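You operate a simulated robot arm through the tools that you are given. There is no shell and no other tool. Be economical: measure what you need, move in short steps, check, and stop when the job is done.

You run a simulated robot arm. Do the job below in one go: nothing can be reset, and whatever is moved stays where it is left.

JOB
Stamp the blue-ended tile on the dark plate, then move the red slider to 3.
Fine: put the stamp back and leave the tile on the plate. Set down upright: wooden ok stamp.

The check looks at the end state, three seconds after you hand in, the way a careful person would. Anything else that was tipped, shoved, dropped, spilled or broken makes it a failure.

ROBOT AND FRAMES
A 7-joint arm with a two-finger parallel gripper, fixed in place. Base frame: the origin is at the foot of the arm, x ahead of it, y to its left, z up; the work surface is at about z = 0.8. Lengths are in m, angles in rad, forces in N, time in s.
With the tool pointing down near the work surface it reaches from about 0.44 to 0.92 m from the base axis. Its first joint turns from -2.496 to 2.496 rad. Payload 3 kg.
Tool frame: the origin (TCP) lies between the finger pads and is the grasp point; the fingertips stand 0.03 m ahead of it; z points along the fingers, y is the line along which they close. The gripper opens to 0.094 m. The fingers are 0.028 m wide and 0.01 m thick; the gripper's body (0.05 by 0.096 m) begins 0.055 m behind the TCP.
Orientation is that of the tool frame in the base frame, as a unit quaternion [w, x, y, z]. With the fingers straight down and closing along the base's y, the tool's x points along the base's -x, its y along +y and its z along -z.

CONTROLS
- The arm moves only by the tool arm_command. Its argument "targets" is a list of rows, each a list of 7 numbers: the shift along the base's x, y, z in units of 250 mm (1.0 is 250 mm), then the turn, a rotation vector about the base's x, y, z in units of 60 degrees (1.0 is 60 degrees), then the opening, from 0 (shut) to 1 (fully open). In form: [[x, y, z, ax, ay, az, grip], ...]. A call has 1 to 8 rows; each row is the pose to reach, as a shift and turn from the pose commanded when the call began. A call with a number of a shift or a turn outside -1 to 1 is refused whole. A row lasts 0.2 s, in which the tool goes at most 0.05 m and 0.15 rad; a call with a longer step from one row to the next is refused whole, and so is a gripper value outside its range. Where a pose cannot be reached the arm comes as near as it can. A force on the tool above 40 N (or 10 N above the force at the start of the call, whichever is more), or a blocked arm, ends the call early, and 0.2 s more pass. The fingers move at their own pace (about 0.072 m/s each) and stop on an object; they squeeze with about 36 N. The grip force told is the motor's: it shows also when the fingers shut on nothing. Time passes only in rows, and 0.2 s behind the last, so rows that repeat a pose let the fingers close. The reply holds the time, the measured pose of the TCP, the force on the tool along the base axes, the opening and the grip force, in the units named above and with some noise, with the torque about the TCP (base axes, N m) and any sound that the robot's microphone picked up.
- Cameras (640 x 400 px; columns grow to the right, rows downward): "scene" is fixed at [0.0562, 0.5036, 1.5406]; the picture's right is [-0.16, -0.99, 0.00], its down [-0.64, 0.10, -0.76] and it looks along [0.75, -0.12, -0.65] (base axes); focal length 314 px, centre (320, 200). "wrist" rides on the gripper at [0.076, 0.014, -0.103] in the tool frame; the picture's right is [-0.18, 0.98, 0.00], its down [-0.75, -0.14, -0.64] and it looks along [-0.63, -0.12, 0.77] (tool axes); focal length 243 px, centre (320, 200). There is no depth. A picture from a camera that has moved, and an enlarged one, comes with that camera's place and axes in the base frame and with its lens. The place of the scene camera against the robot may be out by one fixed shift of up to 0.018 m in any direction.
- grab_frame(camera): a new picture of that camera. The clock stands still meanwhile.
- inspect(camera, box): a new picture of the part [left, top, right, bottom] of that camera's present view, enlarged. The clock stands still meanwhile.
- sign_off(): hands the job in; it is judged then, once.

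Go step by step. Nothing tells you positions but the pictures and the camera data: compare them with the known pose of the tool, close in by small moves and look again before you grip or let go. The budget is 120 turns and 68 pictures, counting those below and the enlarged ones. Unless the task says otherwise, let go and move clear before handing in, and close with one line.

The tools are called as name(argument=value, ...) on one line, values as JSON. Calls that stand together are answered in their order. arm_command: Moves the arm, as the interface text tells. Its arguments: {"type":"object","properties":{"targets":{"type":"array"}},"required":["targets"]} The other tools are called the same way: grab_frame (camera) takes a picture; inspect (camera, box) takes an enlarged picture of a part of a camera's view; sign_off () hands the job in.

At the start:

```text
time_s: 0.0
ee_pos: [0.5561, 0.1995, 1.0595]
ee_rot: [0.0, -0.001, 1.0, 0.0]
wrist_force: [0.1, -0.1, -0.2]
moment: [-0.01, -0.01, 0.0]
gripper_width: 0.0939
gripper_force: 0.0
```

scene: 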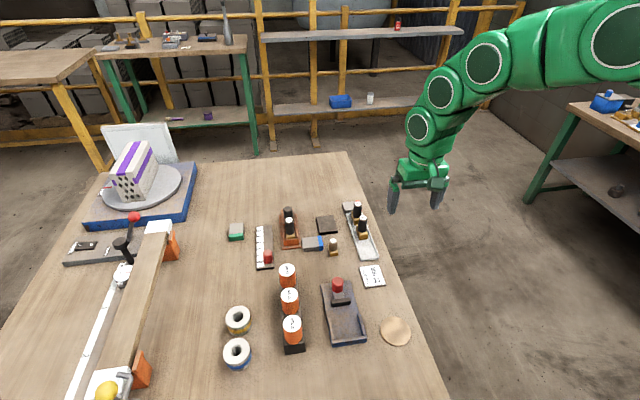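
wrist: 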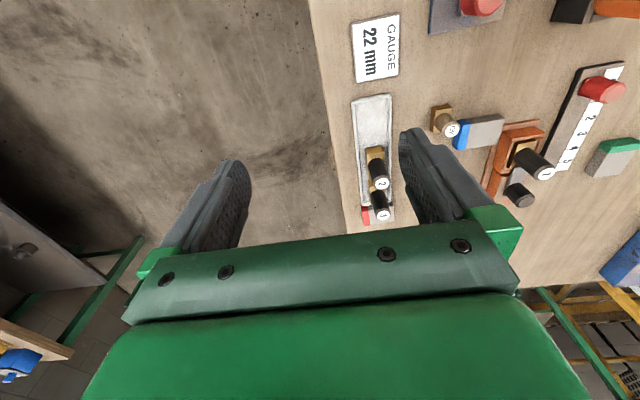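

I see a table with small tiles, stamps, a slider scale and a dark plate. I'll enlarge the relevant area first.

inspect(camera="scene", box=[220, 190, 400, 302])

inspect(camera="wrist", box=[320, 0, 640, 240])

inspect(camera="scene", box=[220, 260, 420, 385])

```text
3.56 times, centred on (310, 246) of scene
camera zoom: at [0.0562, 0.5036, 1.5406], right [-0.16, -0.99, 0.0], down [-0.64, 0.1, -0.76], along [0.75, -0.12, -0.65], focal length 1117 px, centre (356, 36)
```

zoom: 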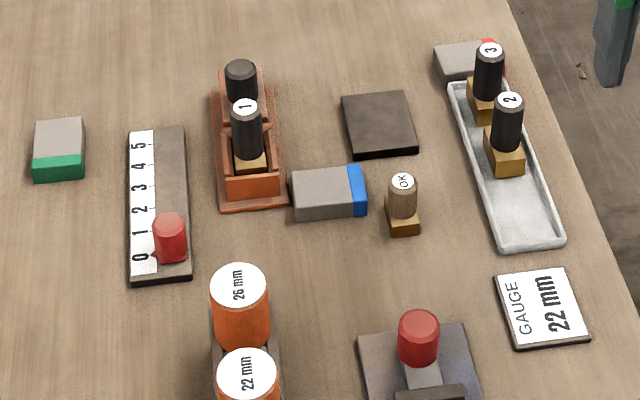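

```text
1.67 times, centred on (480, 120) of wrist
camera zoom: at [0.4811, 0.2142, 1.1617], right [0.18, 0.98, 0.0], down [0.75, -0.14, 0.64], along [0.63, -0.12, -0.77], focal length 404 px, centre (53, 333)
```

zoom: 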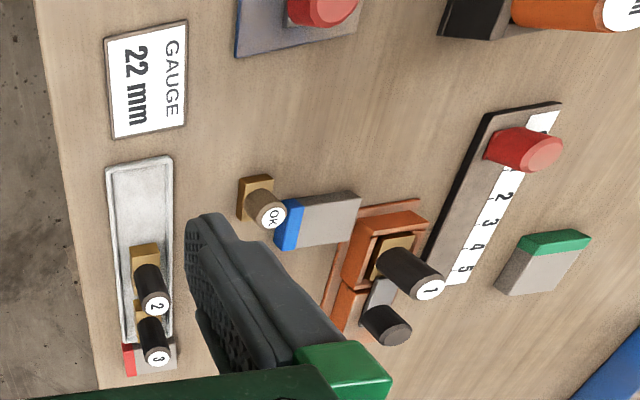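

```text
3.20 times, centred on (320, 322) of scene
camera zoom: at [0.0562, 0.5036, 1.5406], right [-0.16, -0.99, 0.0], down [-0.64, 0.1, -0.76], along [0.75, -0.12, -0.65], focal length 1006 px, centre (320, -192)
```

zoom: 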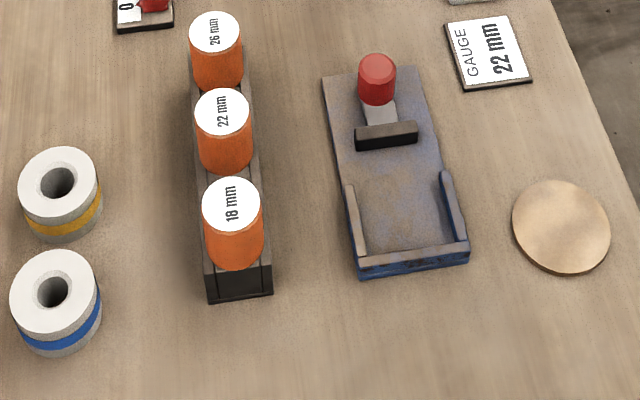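

The blue-ended tile, OK stamp and dark plate sit around x≈0.65–0.75, y≈0.33–0.42. The 0–5 slider is at y≈0.5. I'll move the wrist camera over them for a better look.

arm_command(targets=[[0, 0.16, 0, 0, 0, 0, 1], [0, 0.32, 0, 0, 0, 0, 1], [0, 0.48, 0, 0, 0, 0, 1], [0, 0.64, 0, 0, 0, 0, 1], [0, 0.76, 0, 0, 0, 0, 1], [0, 0.76, 0, 0, 0, 0, 1]])

grab_frame(camera="wrist")

```text
time_s: 1.4
ee_pos: [0.5542, 0.389, 1.059]
ee_rot: [0.0, 0.0, 1.0, 0.0]
wrist_force: [0.8, -0.3, 0.1]
moment: [0.01, -0.03, 0.0]
gripper_width: 0.0942
gripper_force: 0.0
```

```text
62 pictures are left
camera wrist: at [0.4795, 0.4031, 1.1603], right [0.18, 0.98, 0.0], down [0.75, -0.14, 0.64], along [0.63, -0.12, -0.77], focal length 243 px, centre (320, 200)
```

wrist: 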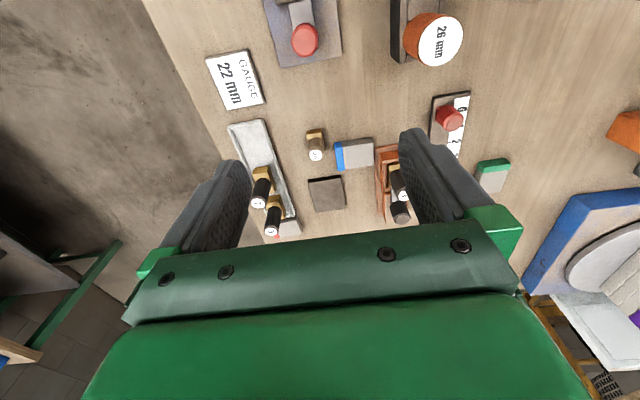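

I now see tile, OK stamp and dark plate between the fingers. Enlarging to measure them.

inspect(camera="wrist", box=[270, 100, 430, 220])

inspect(camera="wrist", box=[370, 80, 530, 200])

```text
3.33 times, centred on (350, 160) of wrist
camera zoom: at [0.4795, 0.4031, 1.1603], right [0.18, 0.98, 0.0], down [0.75, -0.14, 0.64], along [0.63, -0.12, -0.77], focal length 809 px, centre (220, 333)
```

zoom: 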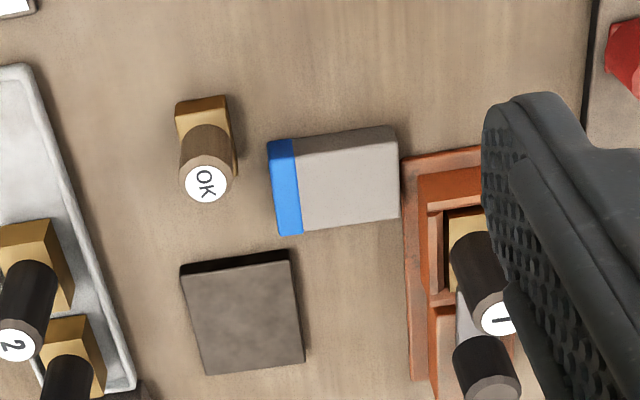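

```text
3.33 times, centred on (450, 140) of wrist
camera zoom: at [0.4795, 0.4031, 1.1603], right [0.18, 0.98, 0.0], down [0.75, -0.14, 0.64], along [0.63, -0.12, -0.77], focal length 809 px, centre (-113, 400)
```

zoom: 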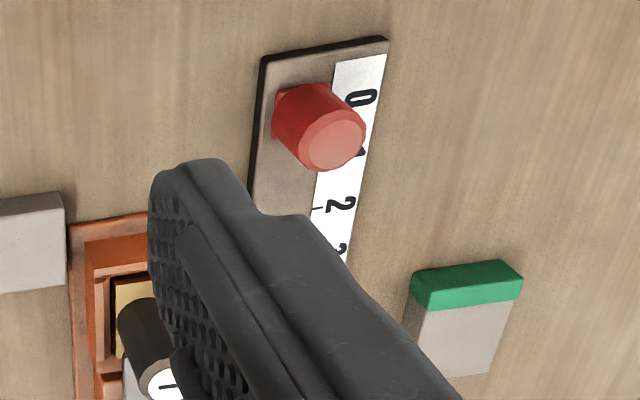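

The tile is about at (0.677, 0.420), the plate at (0.757, 0.364) and the stamp at (0.644, 0.365). I'll turn the tool 90° so it closes along x, keeping high.

arm_command(targets=[[0, 0, 0, 0, 0, 0.125, 1], [0.06, 0, 0, 0, 0, 0.25, 1], [0.12, 0, 0, 0, 0, 0.375, 1], [0.18, 0, 0, 0, 0, 0.5, 1], [0.24, 0.03, 0, 0, 0, 0.625, 1], [0.3, 0.06, 0, 0, 0, 0.75, 1], [0.36, 0.09, 0, 0, 0, 0.875, 1], [0.42, 0.12, 0, 0, 0, 1.0, 1]])

arm_command(targets=[[0.03, 0, 0, 0, 0, 0.125, 1], [0.06, 0, -0.05, 0, 0, 0.25, 1], [0.075, 0, -0.15, 0, 0, 0.375, 1], [0.075, 0, -0.25, 0, 0, 0.5, 1], [0.075, 0, -0.3, 0, 0, 0.5, 0.8], [0.075, 0, -0.3, 0, 0, 0.5, 0.8]])

grab_frame(camera="wrist")

```text
time_s: 3.2
ee_pos: [0.6599, 0.4207, 1.0586]
ee_rot: [0.0, -0.501, 0.865, 0.0]
wrist_force: [-0.1, -0.5, -0.1]
moment: [0.02, 0.01, 0.01]
gripper_width: 0.0938
gripper_force: 0.1
```

```text
time_s: 4.6
ee_pos: [0.6802, 0.4207, 0.9859]
ee_rot: [-0.001, -0.707, 0.707, 0.0]
wrist_force: [0.4, -0.2, 0.0]
moment: [0.01, 0.01, 0.0]
gripper_width: 0.0752
gripper_force: 0.1
```

```text
59 pictures are left
camera wrist: at [0.6667, 0.3435, 1.088], right [-0.98, 0.18, 0.0], down [0.14, 0.75, 0.64], along [0.12, 0.63, -0.77], focal length 243 px, centre (320, 200)
```

wrist: 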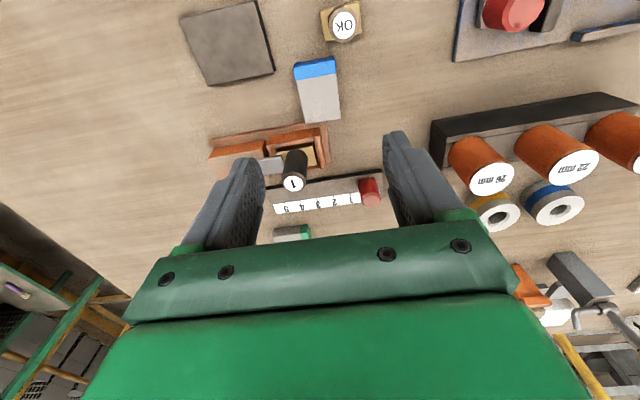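

Looking straighter down on the tile now; enlarging for its centre, width and height.

inspect(camera="wrist", box=[170, 0, 370, 150])

inspect(camera="wrist", box=[240, 130, 400, 250])

```text
2.67 times, centred on (270, 75) of wrist
camera zoom: at [0.6667, 0.3435, 1.088], right [-0.98, 0.18, 0.0], down [0.14, 0.75, 0.64], along [0.12, 0.63, -0.77], focal length 647 px, centre (453, 533)
```

zoom: 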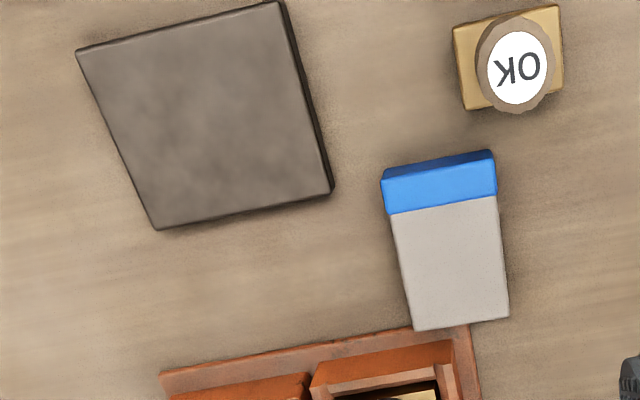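

```text
3.33 times, centred on (320, 190) of wrist
camera zoom: at [0.6667, 0.3435, 1.088], right [-0.98, 0.18, 0.0], down [0.14, 0.75, 0.64], along [0.12, 0.63, -0.77], focal length 809 px, centre (320, 233)
```

zoom: 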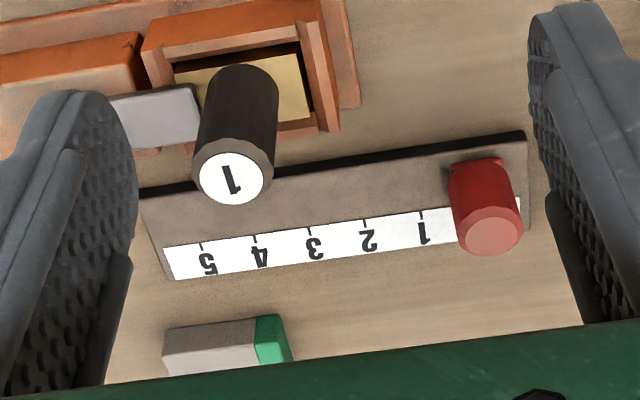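

The tile is about 42×58 mm, centred near (0.682, 0.421). The plate is about 75×58 mm, centred (0.761, 0.365), so the tile fits best with its long side along x. I'll descend on the tile.

arm_command(targets=[[0.008, 0, -0.15, 0, 0, 0, 0.8], [0.008, 0, -0.3, 0, 0, 0, 0.8], [0.008, 0, -0.42, 0, 0, 0, 0.8], [0.008, 0, -0.5, 0, 0, 0, 0.8], [0.008, 0, -0.5, 0, 0, 0, 0.8]])

grab_frame(camera="wrist")

inspect(camera="scene", box=[220, 170, 400, 282])

```text
time_s: 5.8
ee_pos: [0.682, 0.4208, 0.8597]
ee_rot: [0.0, 0.708, -0.707, 0.0]
wrist_force: [-0.3, 0.1, 0.4]
moment: [0.05, 0.0, 0.01]
gripper_width: 0.0751
gripper_force: 0.0
```

```text
56 pictures are left
camera wrist: at [0.6679, 0.3432, 0.9626], right [-0.98, 0.18, 0.0], down [0.14, 0.75, 0.64], along [0.12, 0.63, -0.77], focal length 243 px, centre (320, 200)
```

wrist: 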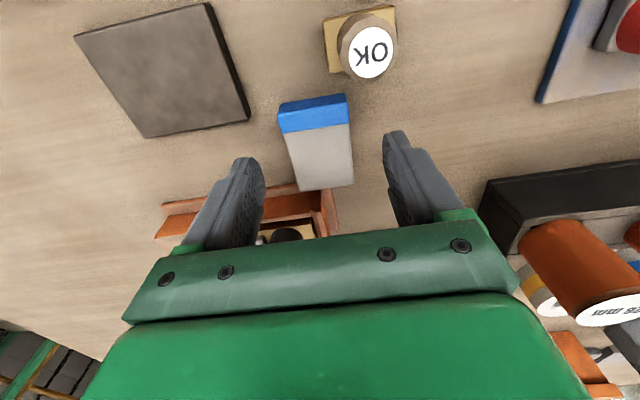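

```text
3.56 times, centred on (310, 226) of scene
camera zoom: at [0.0562, 0.5036, 1.5406], right [-0.16, -0.99, 0.0], down [-0.64, 0.1, -0.76], along [0.75, -0.12, -0.65], focal length 1117 px, centre (356, 108)
```

zoom: 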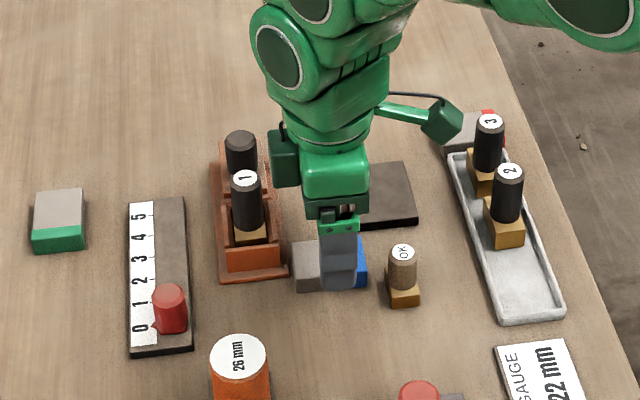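

Well aligned over the tile. Going down and closing.

arm_command(targets=[[0.006, -0.004, -0.05, 0, 0, 0, 0.8], [0.006, -0.006, -0.1, 0, 0, 0, 0.8], [0.006, -0.006, -0.1, 0, 0, 0, 0.3], [0.006, -0.006, -0.1, 0, 0, 0, 0.2], [0.006, -0.006, -0.1, 0, 0, 0, 0.2], [0.006, -0.006, -0.1, 0, 0, 0, 0.2]])

grab_frame(camera="wrist")

```text
time_s: 7.2
ee_pos: [0.682, 0.4193, 0.8363]
ee_rot: [0.0, 0.707, -0.707, 0.0]
wrist_force: [-0.8, -0.5, 2.0]
moment: [-0.05, 0.06, -0.05]
gripper_width: 0.0412
gripper_force: 36.7
```

```text
54 pictures are left
camera wrist: at [0.6688, 0.3426, 0.9374], right [-0.98, 0.18, 0.0], down [0.14, 0.75, 0.64], along [0.12, 0.63, -0.77], focal length 243 px, centre (320, 200)
```

wrist: 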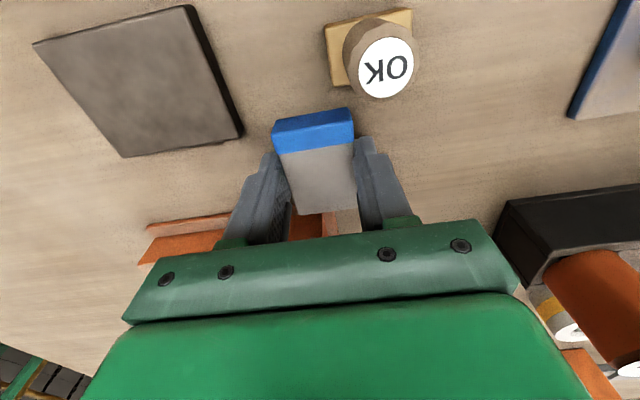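

The tile is held (41 mm). Lifting, then turning back 90° and moving above the plate.

arm_command(targets=[[0, 0, 0.1, 0, 0, 0, 0.2], [0, 0, 0.25, 0, 0, 0, 0.2], [0, 0, 0.4, 0, 0, 0, 0.2], [0, 0, 0.48, 0, 0, -0.12, 0.2], [0, 0, 0.48, 0, 0, -0.25, 0.2], [0, 0, 0.48, 0, 0, -0.375, 0.2], [0, 0, 0.48, 0, 0, -0.5, 0.2]])

arm_command(targets=[[0.04, -0.03, 0, 0, 0, -0.125, 0.2], [0.08, -0.06, 0, 0, 0, -0.25, 0.2], [0.12, -0.09, 0, 0, 0, -0.375, 0.2], [0.16, -0.12, 0, 0, 0, -0.5, 0.2], [0.2, -0.15, 0, 0, 0, -0.625, 0.2], [0.24, -0.18, 0, 0, 0, -0.75, 0.2], [0.28, -0.21, 0, 0, 0, -0.875, 0.2], [0.316, -0.218, 0, 0, 0, -1.0, 0.2]])

arm_command(targets=[[0, 0, -0.1, 0, 0, 0, 0.2], [0, 0, -0.2, 0, 0, 0, 0.2], [0, 0, -0.2, 0, 0, 0, 0.2]])

grab_frame(camera="wrist")

inspect(camera="scene", box=[220, 170, 400, 282])

```text
time_s: 8.8
ee_pos: [0.6823, 0.4198, 0.954]
ee_rot: [0.0, -0.499, 0.866, 0.0]
wrist_force: [-0.1, 0.0, -0.9]
moment: [0.02, 0.02, 0.01]
gripper_width: 0.041
gripper_force: 36.5
```

```text
time_s: 10.6
ee_pos: [0.7631, 0.3645, 0.954]
ee_rot: [0.0, 0.001, 1.0, 0.0]
wrist_force: [-0.2, 0.3, -0.8]
moment: [0.02, -0.02, -0.03]
gripper_width: 0.041
gripper_force: 35.9
```

```text
time_s: 11.4
ee_pos: [0.7635, 0.3659, 0.9037]
ee_rot: [0.0, -0.001, 1.0, 0.0]
wrist_force: [-0.7, -0.7, -0.7]
moment: [0.03, -0.03, -0.01]
gripper_width: 0.0411
gripper_force: 36.2
```

```text
53 pictures are left
camera wrist: at [0.6885, 0.3789, 1.0064], right [0.18, 0.98, 0.0], down [0.75, -0.14, 0.64], along [0.63, -0.12, -0.77], focal length 243 px, centre (320, 200)
```

wrist: 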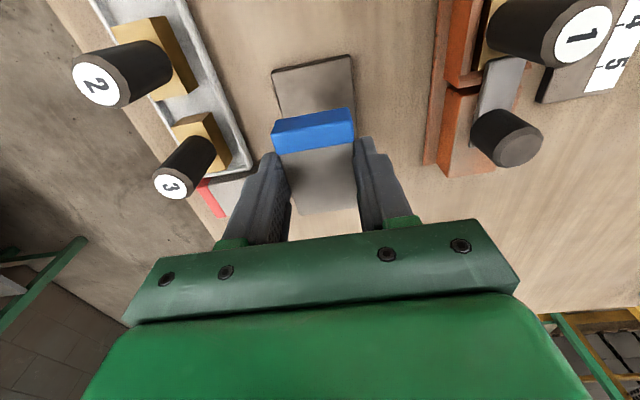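

```text
3.56 times, centred on (310, 226) of scene
camera zoom: at [0.0562, 0.5036, 1.5406], right [-0.16, -0.99, 0.0], down [-0.64, 0.1, -0.76], along [0.75, -0.12, -0.65], focal length 1117 px, centre (356, 108)
```

zoom: 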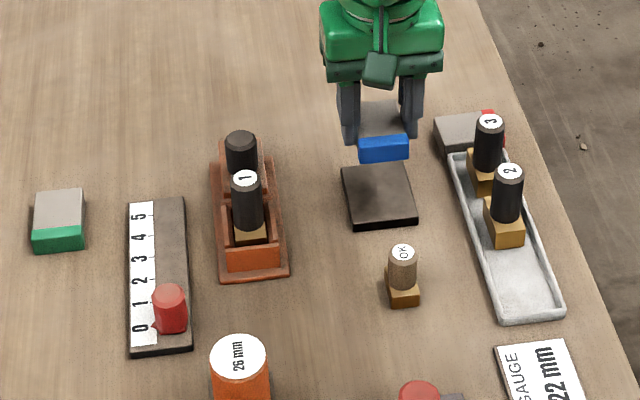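

The tile is centred over the plate (about 1 mm off). Lowering, feeling for contact.

arm_command(targets=[[-0.004, -0.002, -0.1, 0, 0, 0, 0.2], [-0.004, -0.002, -0.18, 0, 0, 0, 0.2], [-0.004, -0.002, -0.21, 0, 0, 0, 0.2], [-0.004, -0.002, -0.21, 0, 0, 0, 0.2]])

inspect(camera="scene", box=[290, 190, 380, 246])

```text
time_s: 12.4
ee_pos: [0.7627, 0.3631, 0.8521]
ee_rot: [0.001, 0.0, 1.0, 0.0]
wrist_force: [-0.4, -0.8, -0.2]
moment: [-0.02, 0.01, 0.01]
gripper_width: 0.0411
gripper_force: 35.9
```

```text
7.11 times, centred on (335, 218) of scene
camera zoom: at [0.0562, 0.5036, 1.5406], right [-0.16, -0.99, 0.0], down [-0.64, 0.1, -0.76], along [0.75, -0.12, -0.65], focal length 2235 px, centre (213, 72)
```

zoom: 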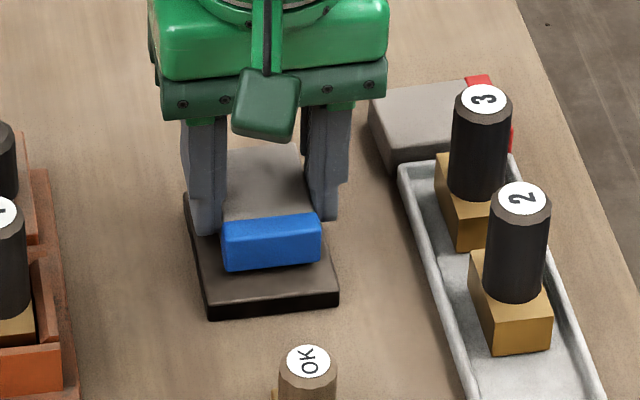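

Nearly on the plate; lowering in small steps.

arm_command(targets=[[0, 0.004, -0.01, 0, 0, 0, 0.2], [0, 0.004, -0.02, 0, 0, 0, 0.2], [0, 0.004, -0.02, 0, 0, 0, 0.2]])

arm_command(targets=[[0, 0, -0.006, 0, 0, 0, 0.2], [0, 0, -0.006, 0, 0, 0, 0.2]])

```text
time_s: 13.2
ee_pos: [0.7625, 0.3638, 0.8482]
ee_rot: [0.001, 0.0, 1.0, 0.0]
wrist_force: [-1.2, 1.0, 8.4]
moment: [0.01, 0.25, -0.02]
gripper_width: 0.0408
gripper_force: 36.6
```

```text
time_s: 13.8
ee_pos: [0.7628, 0.3647, 0.847]
ee_rot: [0.001, 0.0, 1.0, 0.001]
wrist_force: [1.3, -1.1, 30.3]
moment: [-0.03, 0.15, -0.03]
gripper_width: 0.0412
gripper_force: 36.0
```

Contact with the plate. I'll back off the pressure, open slightly and rise.

arm_command(targets=[[0, 0, 0.006, 0, 0, 0, 0.2], [0, 0, 0.008, 0, 0, 0, 0.55], [0, 0, 0.008, 0, 0, 0, 0.6], [0, 0, 0.008, 0, 0, 0, 0.6], [0, 0, 0.08, 0, 0, 0, 0.6], [0, 0, 0.2, 0, 0, 0, 0.6], [0, 0, 0.36, 0, 0, 0, 0.6], [0, 0, 0.5, 0, 0, 0, 0.6]])

arm_command(targets=[[-0.16, 0, 0, 0, 0, 0, 0.6], [-0.32, 0, 0, 0, 0, 0, 0.6], [-0.48, 0, 0, 0, 0, 0, 0.6], [-0.48, 0, 0, 0, 0, 0, 0.6]])

grab_frame(camera="wrist")

inspect(camera="scene", box=[270, 190, 380, 259])

```text
time_s: 15.6
ee_pos: [0.7628, 0.3645, 0.9706]
ee_rot: [0.0, 0.001, 1.0, -0.001]
wrist_force: [0.4, -0.3, 0.0]
moment: [0.0, -0.01, 0.02]
gripper_width: 0.0562
gripper_force: 0.1
```

```text
time_s: 16.6
ee_pos: [0.6431, 0.3635, 0.9704]
ee_rot: [0.0, 0.0, 1.0, 0.0]
wrist_force: [0.2, -1.0, 0.0]
moment: [0.04, -0.03, -0.01]
gripper_width: 0.0565
gripper_force: 0.1
```

```text
50 pictures are left
camera wrist: at [0.5676, 0.3781, 1.0727], right [0.18, 0.98, 0.0], down [0.75, -0.14, 0.64], along [0.63, -0.12, -0.77], focal length 243 px, centre (320, 200)
```

wrist: 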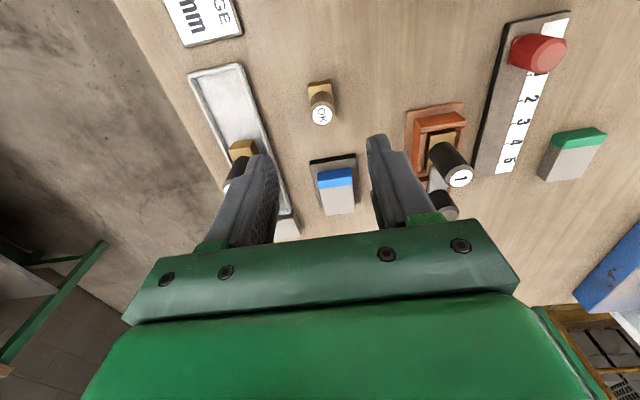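

```text
5.80 times, centred on (325, 224) of scene
camera zoom: at [0.0562, 0.5036, 1.5406], right [-0.16, -0.99, 0.0], down [-0.64, 0.1, -0.76], along [0.75, -0.12, -0.65], focal length 1822 px, centre (291, 58)
```

zoom: 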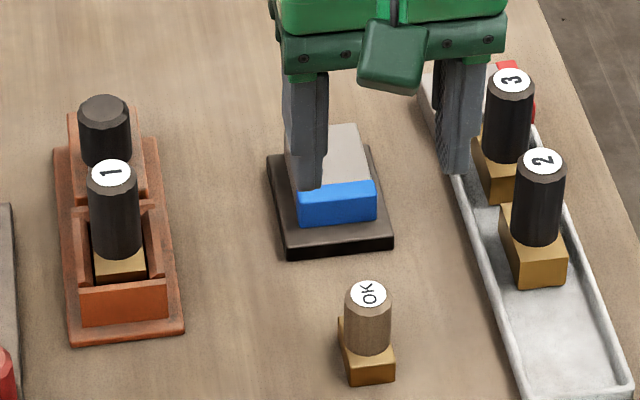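

The tile sits on the plate. Now the OK stamp: enlarging for its exact position.

inspect(camera="wrist", box=[280, 70, 360, 130])

```text
6.67 times, centred on (320, 100) of wrist
camera zoom: at [0.5676, 0.3781, 1.0727], right [0.18, 0.98, 0.0], down [0.75, -0.14, 0.64], along [0.63, -0.12, -0.77], focal length 1618 px, centre (320, 867)
```

zoom: 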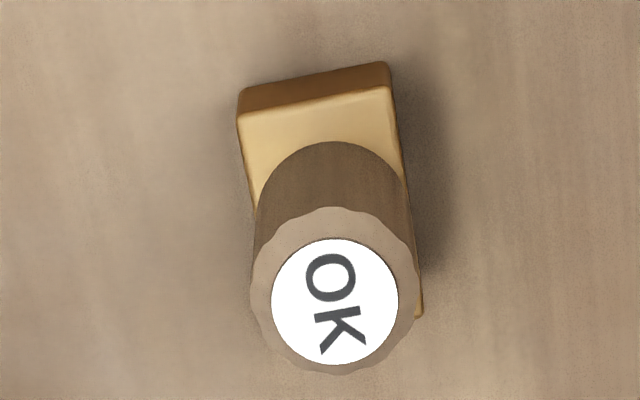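

The stamp block is about 36×23 mm at (0.652, 0.364), with its handle top near z 0.85. I'll align and go part way down.

arm_command(targets=[[0.036, 0.002, -0.1, 0, 0, 0, 0.6], [0.036, 0.002, -0.2, 0, 0, 0, 0.6], [0.036, 0.002, -0.28, 0, 0, 0, 0.6], [0.036, 0.002, -0.28, 0, 0, 0, 0.6]])

grab_frame(camera="wrist")

inspect(camera="scene", box=[290, 195, 380, 251])

```text
time_s: 17.6
ee_pos: [0.6521, 0.3656, 0.9018]
ee_rot: [0.0, 0.001, 1.0, 0.0]
wrist_force: [-0.1, 0.7, -0.2]
moment: [0.06, 0.0, -0.01]
gripper_width: 0.0564
gripper_force: 0.1
```

```text
47 pictures are left
camera wrist: at [0.5757, 0.3789, 1.0039], right [0.18, 0.98, 0.0], down [0.75, -0.14, 0.64], along [0.63, -0.12, -0.77], focal length 243 px, centre (320, 200)
```

wrist: 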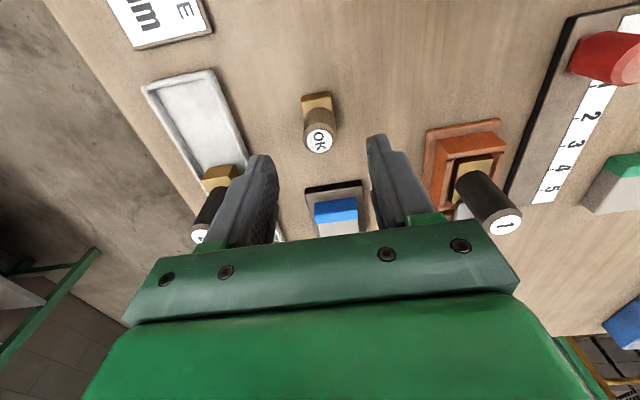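

```text
7.11 times, centred on (335, 223) of scene
camera zoom: at [0.0562, 0.5036, 1.5406], right [-0.16, -0.99, 0.0], down [-0.64, 0.1, -0.76], along [0.75, -0.12, -0.65], focal length 2235 px, centre (213, 36)
```

zoom: 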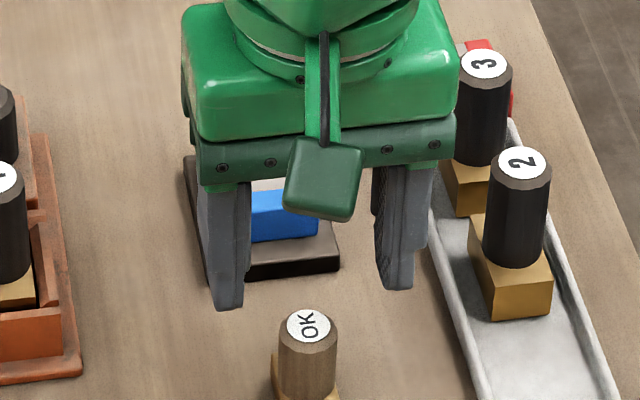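

Aligned within about 1 mm. Lowering around the handle.

arm_command(targets=[[-0.004, -0.004, -0.08, 0, 0, 0, 0.6], [-0.004, -0.004, -0.16, 0, 0, 0, 0.6], [-0.004, -0.004, -0.23, 0, 0, 0, 0.6], [-0.004, -0.004, -0.23, 0, 0, 0, 0.6]])

grab_frame(camera="wrist")

inspect(camera="scene", box=[290, 205, 380, 261])

```text
time_s: 18.6
ee_pos: [0.6485, 0.3646, 0.8438]
ee_rot: [0.0, 0.0, 1.0, 0.0]
wrist_force: [-0.1, 0.2, 0.6]
moment: [0.0, -0.01, 0.01]
gripper_width: 0.0562
gripper_force: 0.1
```

```text
45 pictures are left
camera wrist: at [0.5739, 0.3784, 0.9462], right [0.18, 0.98, 0.0], down [0.75, -0.14, 0.64], along [0.63, -0.12, -0.77], focal length 243 px, centre (320, 200)
```

wrist: 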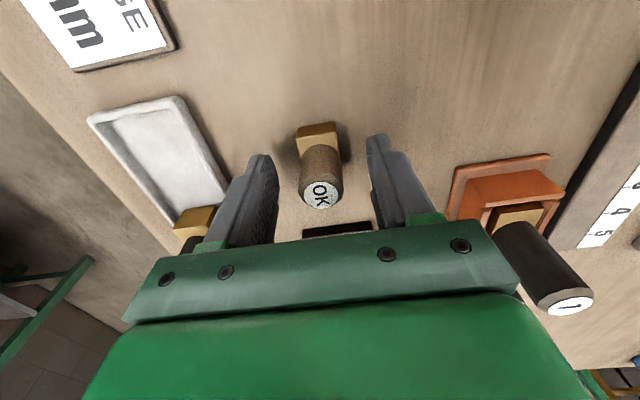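

```text
7.11 times, centred on (335, 233) of scene
camera zoom: at [0.0562, 0.5036, 1.5406], right [-0.16, -0.99, 0.0], down [-0.64, 0.1, -0.76], along [0.75, -0.12, -0.65], focal length 2235 px, centre (213, -35)
```

zoom: 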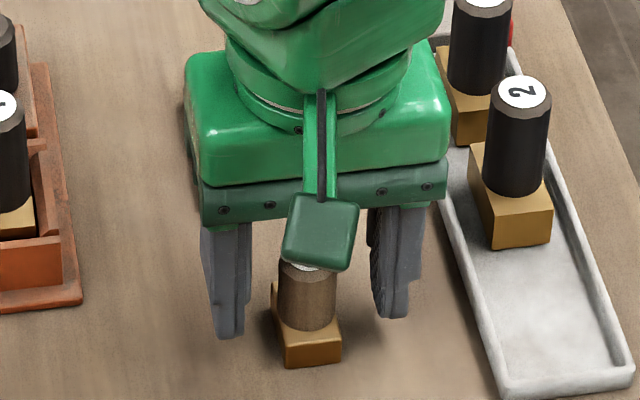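

The handle is between the pads. Closing the gripper.

arm_command(targets=[[0.004, 0, 0, 0, 0, 0, 0.4], [0.004, 0, 0, 0, 0, 0, 0.1], [0.004, 0, 0, 0, 0, 0, 0.1], [0.004, 0, 0, 0, 0, 0, 0.1], [0.004, 0, 0, 0, 0, 0, 0.1]])

arm_command(targets=[[0, 0, 0.06, 0, 0, 0, 0.1], [0, 0, 0.16, 0, 0, 0, 0.1], [0, 0, 0.28, 0, 0, 0, 0.1], [0, 0, 0.36, 0, 0, 0, 0.1], [0, 0, 0.36, 0, 0, 0, 0.1]])

grab_frame(camera="wrist")

inspect(camera="scene", box=[290, 170, 380, 226])

```text
time_s: 19.8
ee_pos: [0.6501, 0.3658, 0.8432]
ee_rot: [0.0, 0.0, 1.0, 0.001]
wrist_force: [-0.5, 0.1, 0.4]
moment: [-0.02, -0.01, -0.03]
gripper_width: 0.0235
gripper_force: 36.3
```

```text
time_s: 21.0
ee_pos: [0.6502, 0.3656, 0.9325]
ee_rot: [-0.001, 0.001, 1.0, 0.0]
wrist_force: [-1.4, 0.0, -2.2]
moment: [0.01, 0.03, 0.01]
gripper_width: 0.0235
gripper_force: 36.1
```

```text
43 pictures are left
camera wrist: at [0.5752, 0.3787, 1.036], right [0.18, 0.98, 0.0], down [0.75, -0.14, 0.64], along [0.63, -0.12, -0.77], focal length 243 px, centre (320, 200)
```

wrist: 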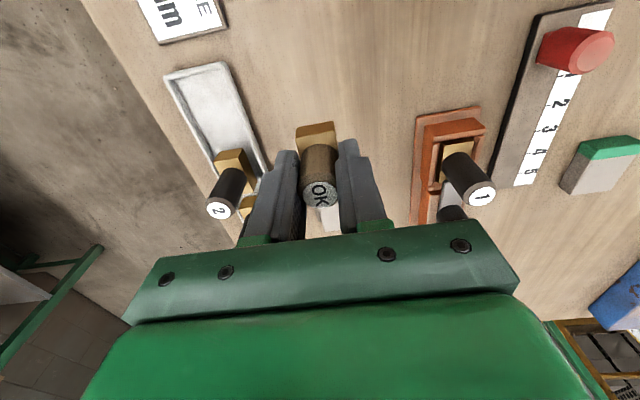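

```text
7.11 times, centred on (335, 198) of scene
camera zoom: at [0.0562, 0.5036, 1.5406], right [-0.16, -0.99, 0.0], down [-0.64, 0.1, -0.76], along [0.75, -0.12, -0.65], focal length 2235 px, centre (213, 214)
```

zoom: 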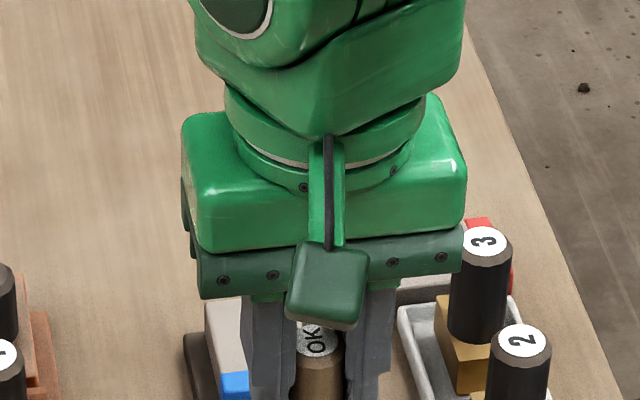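

Stamp held, weight felt. Moving it above the tile.

arm_command(targets=[[0.15, 0, 0, 0, 0, 0, 0.1], [0.3, 0, 0, 0, 0, 0, 0.1], [0.448, 0, 0, 0, 0, 0, 0.1], [0.448, 0, -0.1, 0, 0, 0, 0.1], [0.448, 0, -0.18, 0, 0, 0, 0.1], [0.448, 0, -0.18, 0, 0, 0, 0.1]])

grab_frame(camera="wrist")

inspect(camera="scene", box=[290, 190, 380, 246])

```text
time_s: 22.4
ee_pos: [0.7636, 0.3635, 0.8888]
ee_rot: [0.0, 0.0, 1.0, 0.0]
wrist_force: [-0.4, -0.3, -1.7]
moment: [-0.01, 0.0, 0.0]
gripper_width: 0.0236
gripper_force: 36.1
```

```text
41 pictures are left
camera wrist: at [0.6882, 0.3784, 0.9901], right [0.18, 0.98, 0.0], down [0.75, -0.14, 0.64], along [0.63, -0.12, -0.77], focal length 243 px, centre (320, 200)
```

wrist: 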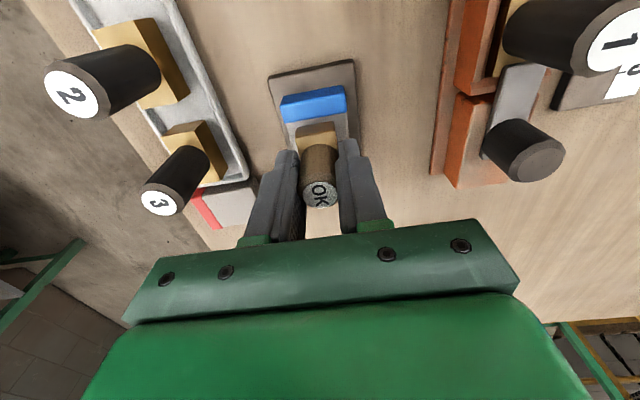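

```text
7.11 times, centred on (335, 218) of scene
camera zoom: at [0.0562, 0.5036, 1.5406], right [-0.16, -0.99, 0.0], down [-0.64, 0.1, -0.76], along [0.75, -0.12, -0.65], focal length 2235 px, centre (213, 72)
```

zoom: 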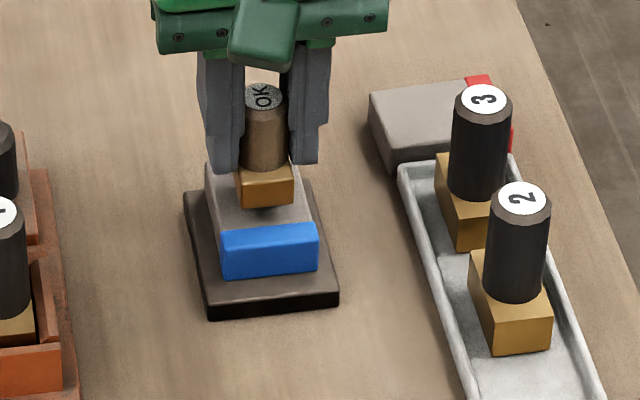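

Stamp is centred over the tile. Pressing down in small steps.

arm_command(targets=[[0, 0.002, -0.02, 0, 0, 0, 0.1], [0, 0.002, -0.04, 0, 0, 0, 0.1], [0, 0.002, -0.05, 0, 0, 0, 0.1], [0, 0.002, -0.05, 0, 0, 0, 0.1]])

arm_command(targets=[[0, 0, -0.008, 0, 0, 0, 0.1], [0, 0, -0.014, 0, 0, 0, 0.1], [0, 0, -0.014, 0, 0, 0, 0.1]])

```text
time_s: 23.4
ee_pos: [0.7627, 0.3661, 0.8761]
ee_rot: [0.0, 0.001, 1.0, 0.0]
wrist_force: [0.0, -0.6, -1.6]
moment: [-0.01, 0.02, 0.02]
gripper_width: 0.0238
gripper_force: 36.3
```

```text
time_s: 24.2
ee_pos: [0.7636, 0.3647, 0.874]
ee_rot: [0.002, -0.001, 1.0, 0.001]
wrist_force: [-2.9, -3.3, 33.3]
moment: [-0.22, 0.07, 0.0]
gripper_width: 0.0238
gripper_force: 35.8
```

About 33 N of pressing force. Lifting and checking for the mark.

arm_command(targets=[[0, 0, 0, 0, 0, 0, 0.1], [0, 0, 0.03, 0, 0, 0, 0.1], [0, 0, 0.1, 0, 0, 0, 0.1], [0, 0, 0.22, 0, 0, 0, 0.1], [-0.15, 0, 0.24, 0, 0, 0, 0.1], [-0.3, 0, 0.24, 0, 0, 0, 0.1], [-0.454, 0, 0.24, 0, 0, 0, 0.1], [-0.454, 0, 0.24, 0, 0, 0, 0.1]])

grab_frame(camera="wrist")

inspect(camera="scene", box=[290, 190, 380, 246])

```text
time_s: 26.0
ee_pos: [0.6478, 0.3659, 0.9337]
ee_rot: [0.0, 0.0, 1.0, 0.0]
wrist_force: [0.3, -0.2, -1.8]
moment: [0.02, 0.0, 0.0]
gripper_width: 0.0234
gripper_force: 36.5
```

```text
39 pictures are left
camera wrist: at [0.5727, 0.3796, 1.0364], right [0.18, 0.98, 0.0], down [0.75, -0.14, 0.64], along [0.63, -0.12, -0.77], focal length 243 px, centre (320, 200)
```

wrist: 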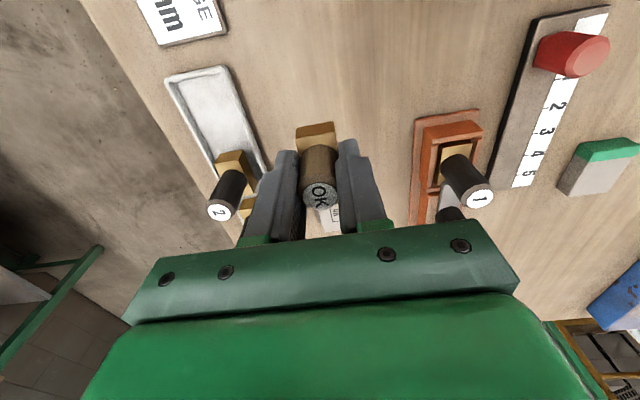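

```text
7.11 times, centred on (335, 218) of scene
camera zoom: at [0.0562, 0.5036, 1.5406], right [-0.16, -0.99, 0.0], down [-0.64, 0.1, -0.76], along [0.75, -0.12, -0.65], focal length 2235 px, centre (213, 72)
```

zoom: 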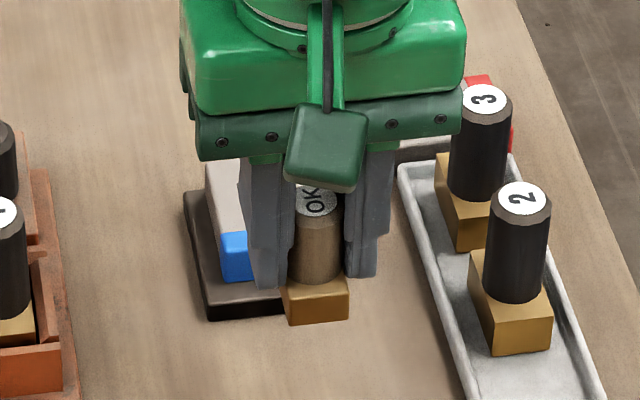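

A mark shows on the tile. Setting the stamp back down at its old spot.

arm_command(targets=[[0.006, -0.002, -0.12, 0, 0, 0, 0.1], [0.006, -0.002, -0.24, 0, 0, 0, 0.1], [0.006, -0.002, -0.32, 0, 0, 0, 0.1], [0.006, -0.002, -0.34, 0, 0, 0, 0.1], [0.006, -0.002, -0.34, 0, 0, 0, 0.1]])

arm_command(targets=[[0, 0, -0.008, 0, 0, 0, 0.1], [0, 0, -0.012, 0, 0, 0, 0.1], [0, 0, -0.012, 0, 0, 0, 0.1]])

```text
time_s: 27.2
ee_pos: [0.6488, 0.3637, 0.847]
ee_rot: [0.0, 0.0, 1.0, 0.001]
wrist_force: [-0.2, -0.2, -2.1]
moment: [0.02, -0.04, 0.02]
gripper_width: 0.0238
gripper_force: 35.9
```

```text
time_s: 28.0
ee_pos: [0.6516, 0.3636, 0.8431]
ee_rot: [0.001, 0.0, 1.0, -0.001]
wrist_force: [0.1, 0.4, -1.6]
moment: [0.03, -0.01, -0.01]
gripper_width: 0.0236
gripper_force: 36.0
```

arm_command(targets=[[0, 0, -0.004, 0, 0, 0, 0.1], [0, 0, -0.004, 0, 0, 0, 0.1]])

```text
time_s: 28.6
ee_pos: [0.6509, 0.364, 0.843]
ee_rot: [0.0, 0.0, 1.0, 0.0]
wrist_force: [-0.2, -1.1, -1.6]
moment: [-0.02, 0.0, 0.0]
gripper_width: 0.0236
gripper_force: 36.3
```

No table contact yet; another small step.

arm_command(targets=[[0, 0, -0.004, 0, 0, 0, 0.1], [0, 0, -0.004, 0, 0, 0, 0.1]])

arm_command(targets=[[0, 0, -0.004, 0, 0, 0, 0.1], [0, 0, -0.004, 0, 0, 0, 0.1]])

```text
time_s: 29.2
ee_pos: [0.6505, 0.3632, 0.8416]
ee_rot: [0.0, 0.001, 1.0, 0.0]
wrist_force: [-1.9, -0.3, 6.2]
moment: [-0.06, -0.06, -0.05]
gripper_width: 0.0235
gripper_force: 36.4
```

```text
time_s: 29.8
ee_pos: [0.6518, 0.3637, 0.8409]
ee_rot: [0.001, 0.0, 1.0, 0.0]
wrist_force: [-8.5, -6.4, 32.2]
moment: [-0.37, 0.15, -0.05]
gripper_width: 0.0239
gripper_force: 36.2
```

Table contact. Relaxing the push, opening and rising.

arm_command(targets=[[0, 0, 0.004, 0, 0, 0, 0.1], [0, 0, 0.005, 0, 0, 0, 0.1], [0, 0, 0.005, 0, 0, 0, 0.4], [0, 0, 0.005, 0, 0, 0, 0.55], [0, 0, 0.005, 0, 0, 0, 0.55], [0, 0, 0.08, 0, 0, 0, 0.55], [0, 0, 0.22, 0, 0, 0, 0.55], [0, 0, 0.4, 0, 0, 0, 0.55]])

grab_frame(camera="wrist")

inspect(camera="scene", box=[270, 190, 380, 259])

```text
time_s: 31.6
ee_pos: [0.6515, 0.3651, 0.9403]
ee_rot: [0.001, 0.0, 1.0, 0.0]
wrist_force: [-0.4, 0.7, -0.2]
moment: [0.02, -0.01, -0.03]
gripper_width: 0.0517
gripper_force: 0.0
```

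```text
37 pictures are left
camera wrist: at [0.5765, 0.3788, 1.0434], right [0.18, 0.98, 0.0], down [0.75, -0.14, 0.64], along [0.63, -0.12, -0.77], focal length 243 px, centre (320, 200)
```

wrist: 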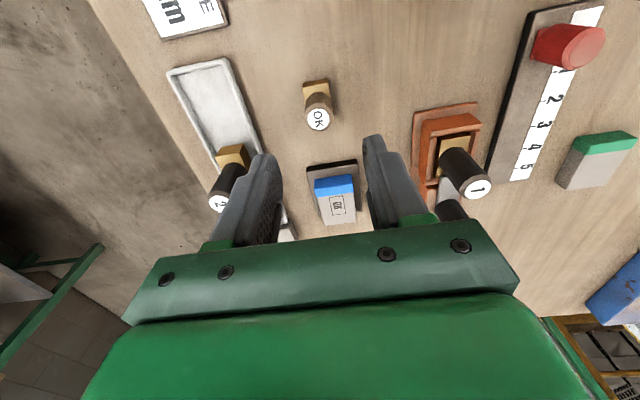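

```text
5.80 times, centred on (325, 224) of scene
camera zoom: at [0.0562, 0.5036, 1.5406], right [-0.16, -0.99, 0.0], down [-0.64, 0.1, -0.76], along [0.75, -0.12, -0.65], focal length 1822 px, centre (291, 58)
```

zoom: 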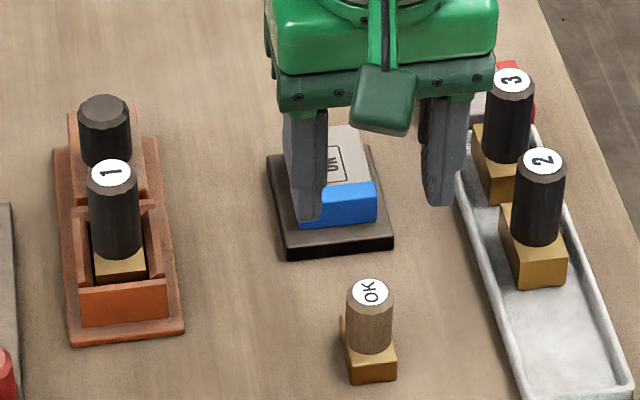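

The tile is stamped OK and the stamp stands back in its place. Now moving over the slider knob.

arm_command(targets=[[0, 0.1, 0.1, 0, 0, 0, 0.55], [0, 0.26, 0.12, 0, 0, 0, 0.55], [0, 0.42, 0.12, 0, 0, 0, 0.55], [-0.02, 0.58, 0.12, 0, 0, 0, 0.55], [-0.046, 0.72, 0.08, 0, 0, 0, 0.55], [-0.046, 0.76, 0, 0, 0, 0, 0.55], [-0.046, 0.76, -0.04, 0, 0, 0, 0.55], [-0.046, 0.76, -0.04, 0, 0, 0, 0.55]])

grab_frame(camera="wrist")

inspect(camera="wrist", box=[260, 60, 420, 180])

inspect(camera="scene", box=[220, 210, 330, 279])

```text
time_s: 33.4
ee_pos: [0.6386, 0.5533, 0.9302]
ee_rot: [-0.001, 0.0, 1.0, 0.001]
wrist_force: [0.0, 0.6, 0.3]
moment: [0.01, 0.0, -0.01]
gripper_width: 0.0517
gripper_force: 0.2
```

```text
35 pictures are left
camera wrist: at [0.5641, 0.5681, 1.0316], right [0.18, 0.98, 0.0], down [0.75, -0.14, 0.64], along [0.63, -0.12, -0.77], focal length 243 px, centre (320, 200)
```

wrist: 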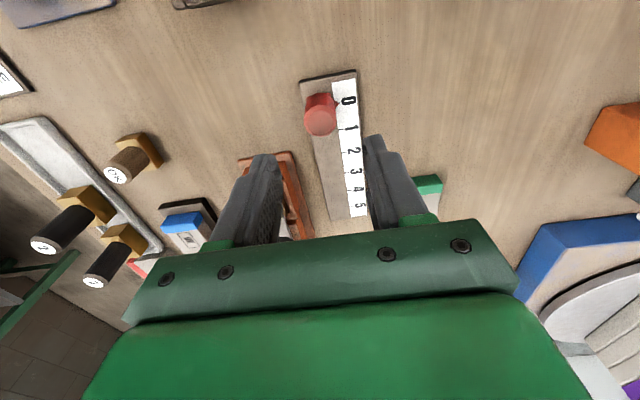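

```text
3.33 times, centred on (340, 120) of wrist
camera zoom: at [0.5641, 0.5681, 1.0316], right [0.18, 0.98, 0.0], down [0.75, -0.14, 0.64], along [0.63, -0.12, -0.77], focal length 809 px, centre (253, 467)
```

zoom: 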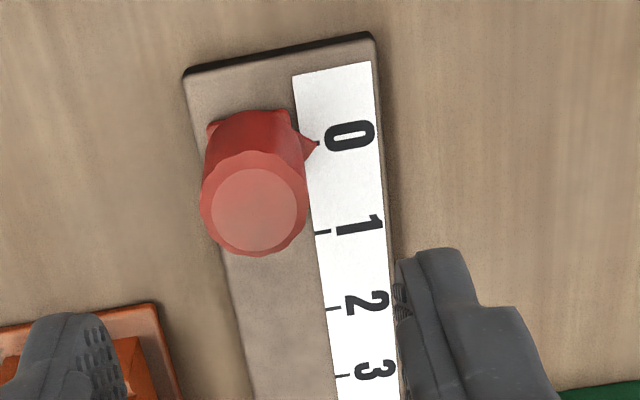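

```text
5.80 times, centred on (275, 244) of scene
camera zoom: at [0.0562, 0.5036, 1.5406], right [-0.16, -0.99, 0.0], down [-0.64, 0.1, -0.76], along [0.75, -0.12, -0.65], focal length 1822 px, centre (581, -58)
```

zoom: 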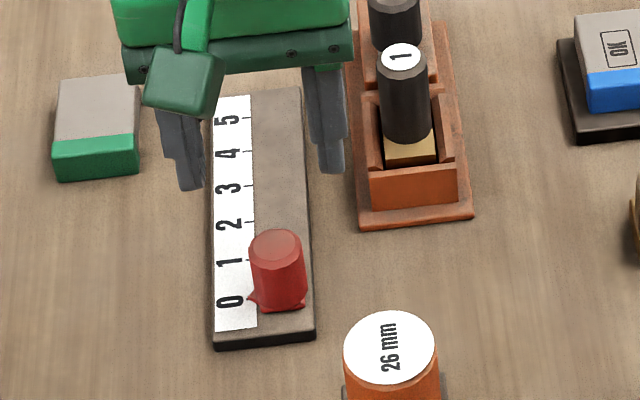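

The knob axis is at (0.638, 0.554), top near z 0.846, and the pointer is at 0. I'll lower around it and grip.

arm_command(targets=[[0, 0.002, -0.12, 0, 0, 0, 0.55], [0, 0.002, -0.22, 0, 0, 0, 0.55], [0, 0.002, -0.31, 0, 0, 0, 0.55], [0, 0.002, -0.31, 0, 0, 0, 0.55]])

grab_frame(camera="wrist")

inspect(camera="scene", box=[220, 210, 330, 279])

```text
time_s: 34.4
ee_pos: [0.6394, 0.5559, 0.8524]
ee_rot: [0.0, 0.0, 1.0, 0.001]
wrist_force: [-0.5, -0.3, -0.3]
moment: [0.01, 0.03, 0.03]
gripper_width: 0.0516
gripper_force: 0.1
```

```text
32 pictures are left
camera wrist: at [0.5637, 0.5694, 0.955], right [0.18, 0.98, 0.0], down [0.75, -0.14, 0.64], along [0.63, -0.12, -0.77], focal length 243 px, centre (320, 200)
```

wrist: 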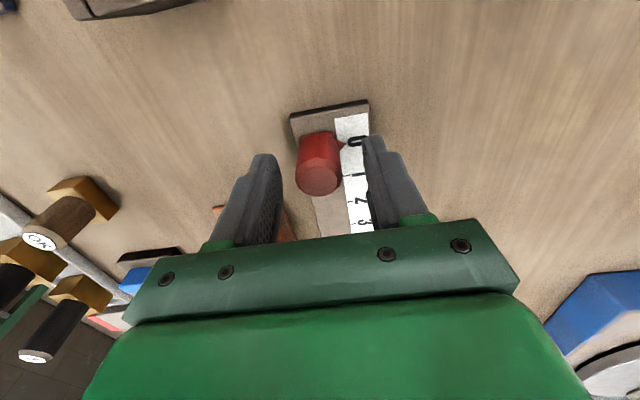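

```text
5.80 times, centred on (275, 244) of scene
camera zoom: at [0.0562, 0.5036, 1.5406], right [-0.16, -0.99, 0.0], down [-0.64, 0.1, -0.76], along [0.75, -0.12, -0.65], focal length 1822 px, centre (581, -58)
```

zoom: 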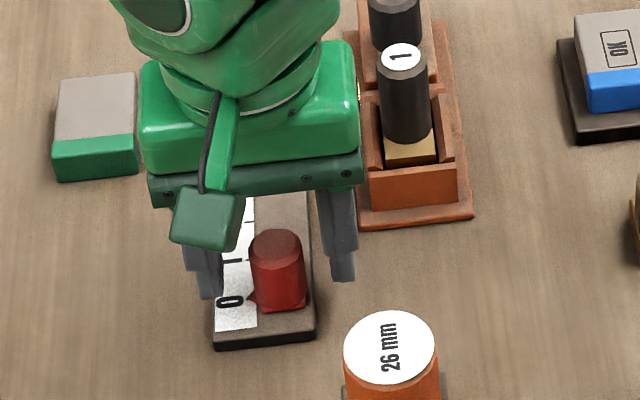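

Aligned; closing on the knob.

arm_command(targets=[[0, -0.003, 0, 0, 0, 0, 0.35], [0, -0.003, 0, 0, 0, 0, 0.15], [0, -0.003, 0, 0, 0, 0, 0.15], [0, -0.003, 0, 0, 0, 0, 0.15], [0, -0.003, 0, 0, 0, 0, 0.15]])

```text
time_s: 35.6
ee_pos: [0.6392, 0.5562, 0.8535]
ee_rot: [0.0, 0.0, 1.0, 0.0]
wrist_force: [1.2, 3.7, -1.5]
moment: [-0.44, -0.01, -0.07]
gripper_width: 0.0249
gripper_force: 44.8
```

Knob gripped (25 mm). Sliding toward 3, half way first.

arm_command(targets=[[0.04, 0.003, 0, 0, 0, 0, 0.15], [0.08, 0.003, 0, 0, 0, 0, 0.15], [0.12, 0.003, 0, 0, 0, 0, 0.15], [0.16, 0.003, 0, 0, 0, 0, 0.15], [0.16, 0.003, 0, 0, 0, 0, 0.15]])

grab_frame(camera="wrist")

inspect(camera="scene", box=[220, 210, 330, 279])

```text
time_s: 36.8
ee_pos: [0.6782, 0.5552, 0.8533]
ee_rot: [0.001, 0.0, 1.0, -0.001]
wrist_force: [0.1, -10.0, -8.0]
moment: [0.47, 0.19, 0.11]
gripper_width: 0.0249
gripper_force: 44.7
```

```text
30 pictures are left
camera wrist: at [0.6029, 0.5688, 0.9554], right [0.18, 0.98, 0.0], down [0.75, -0.14, 0.64], along [0.63, -0.12, -0.77], focal length 243 px, centre (320, 200)
```

wrist: 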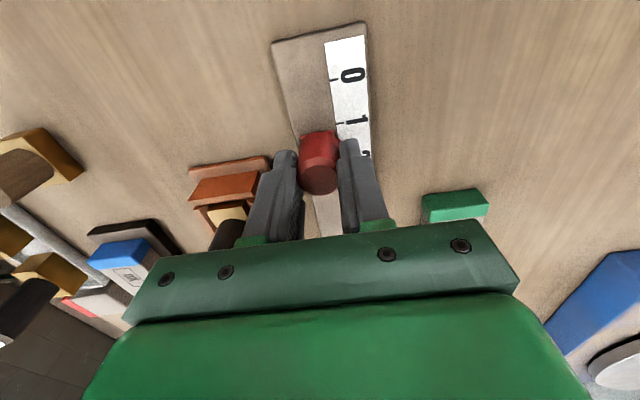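

```text
5.80 times, centred on (275, 244) of scene
camera zoom: at [0.0562, 0.5036, 1.5406], right [-0.16, -0.99, 0.0], down [-0.64, 0.1, -0.76], along [0.75, -0.12, -0.65], focal length 1822 px, centre (581, -58)
```

zoom: 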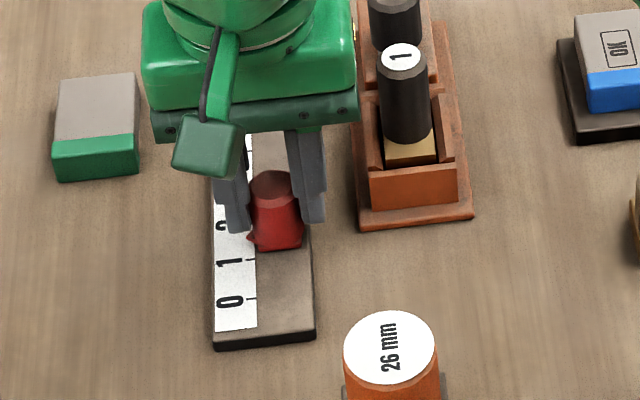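

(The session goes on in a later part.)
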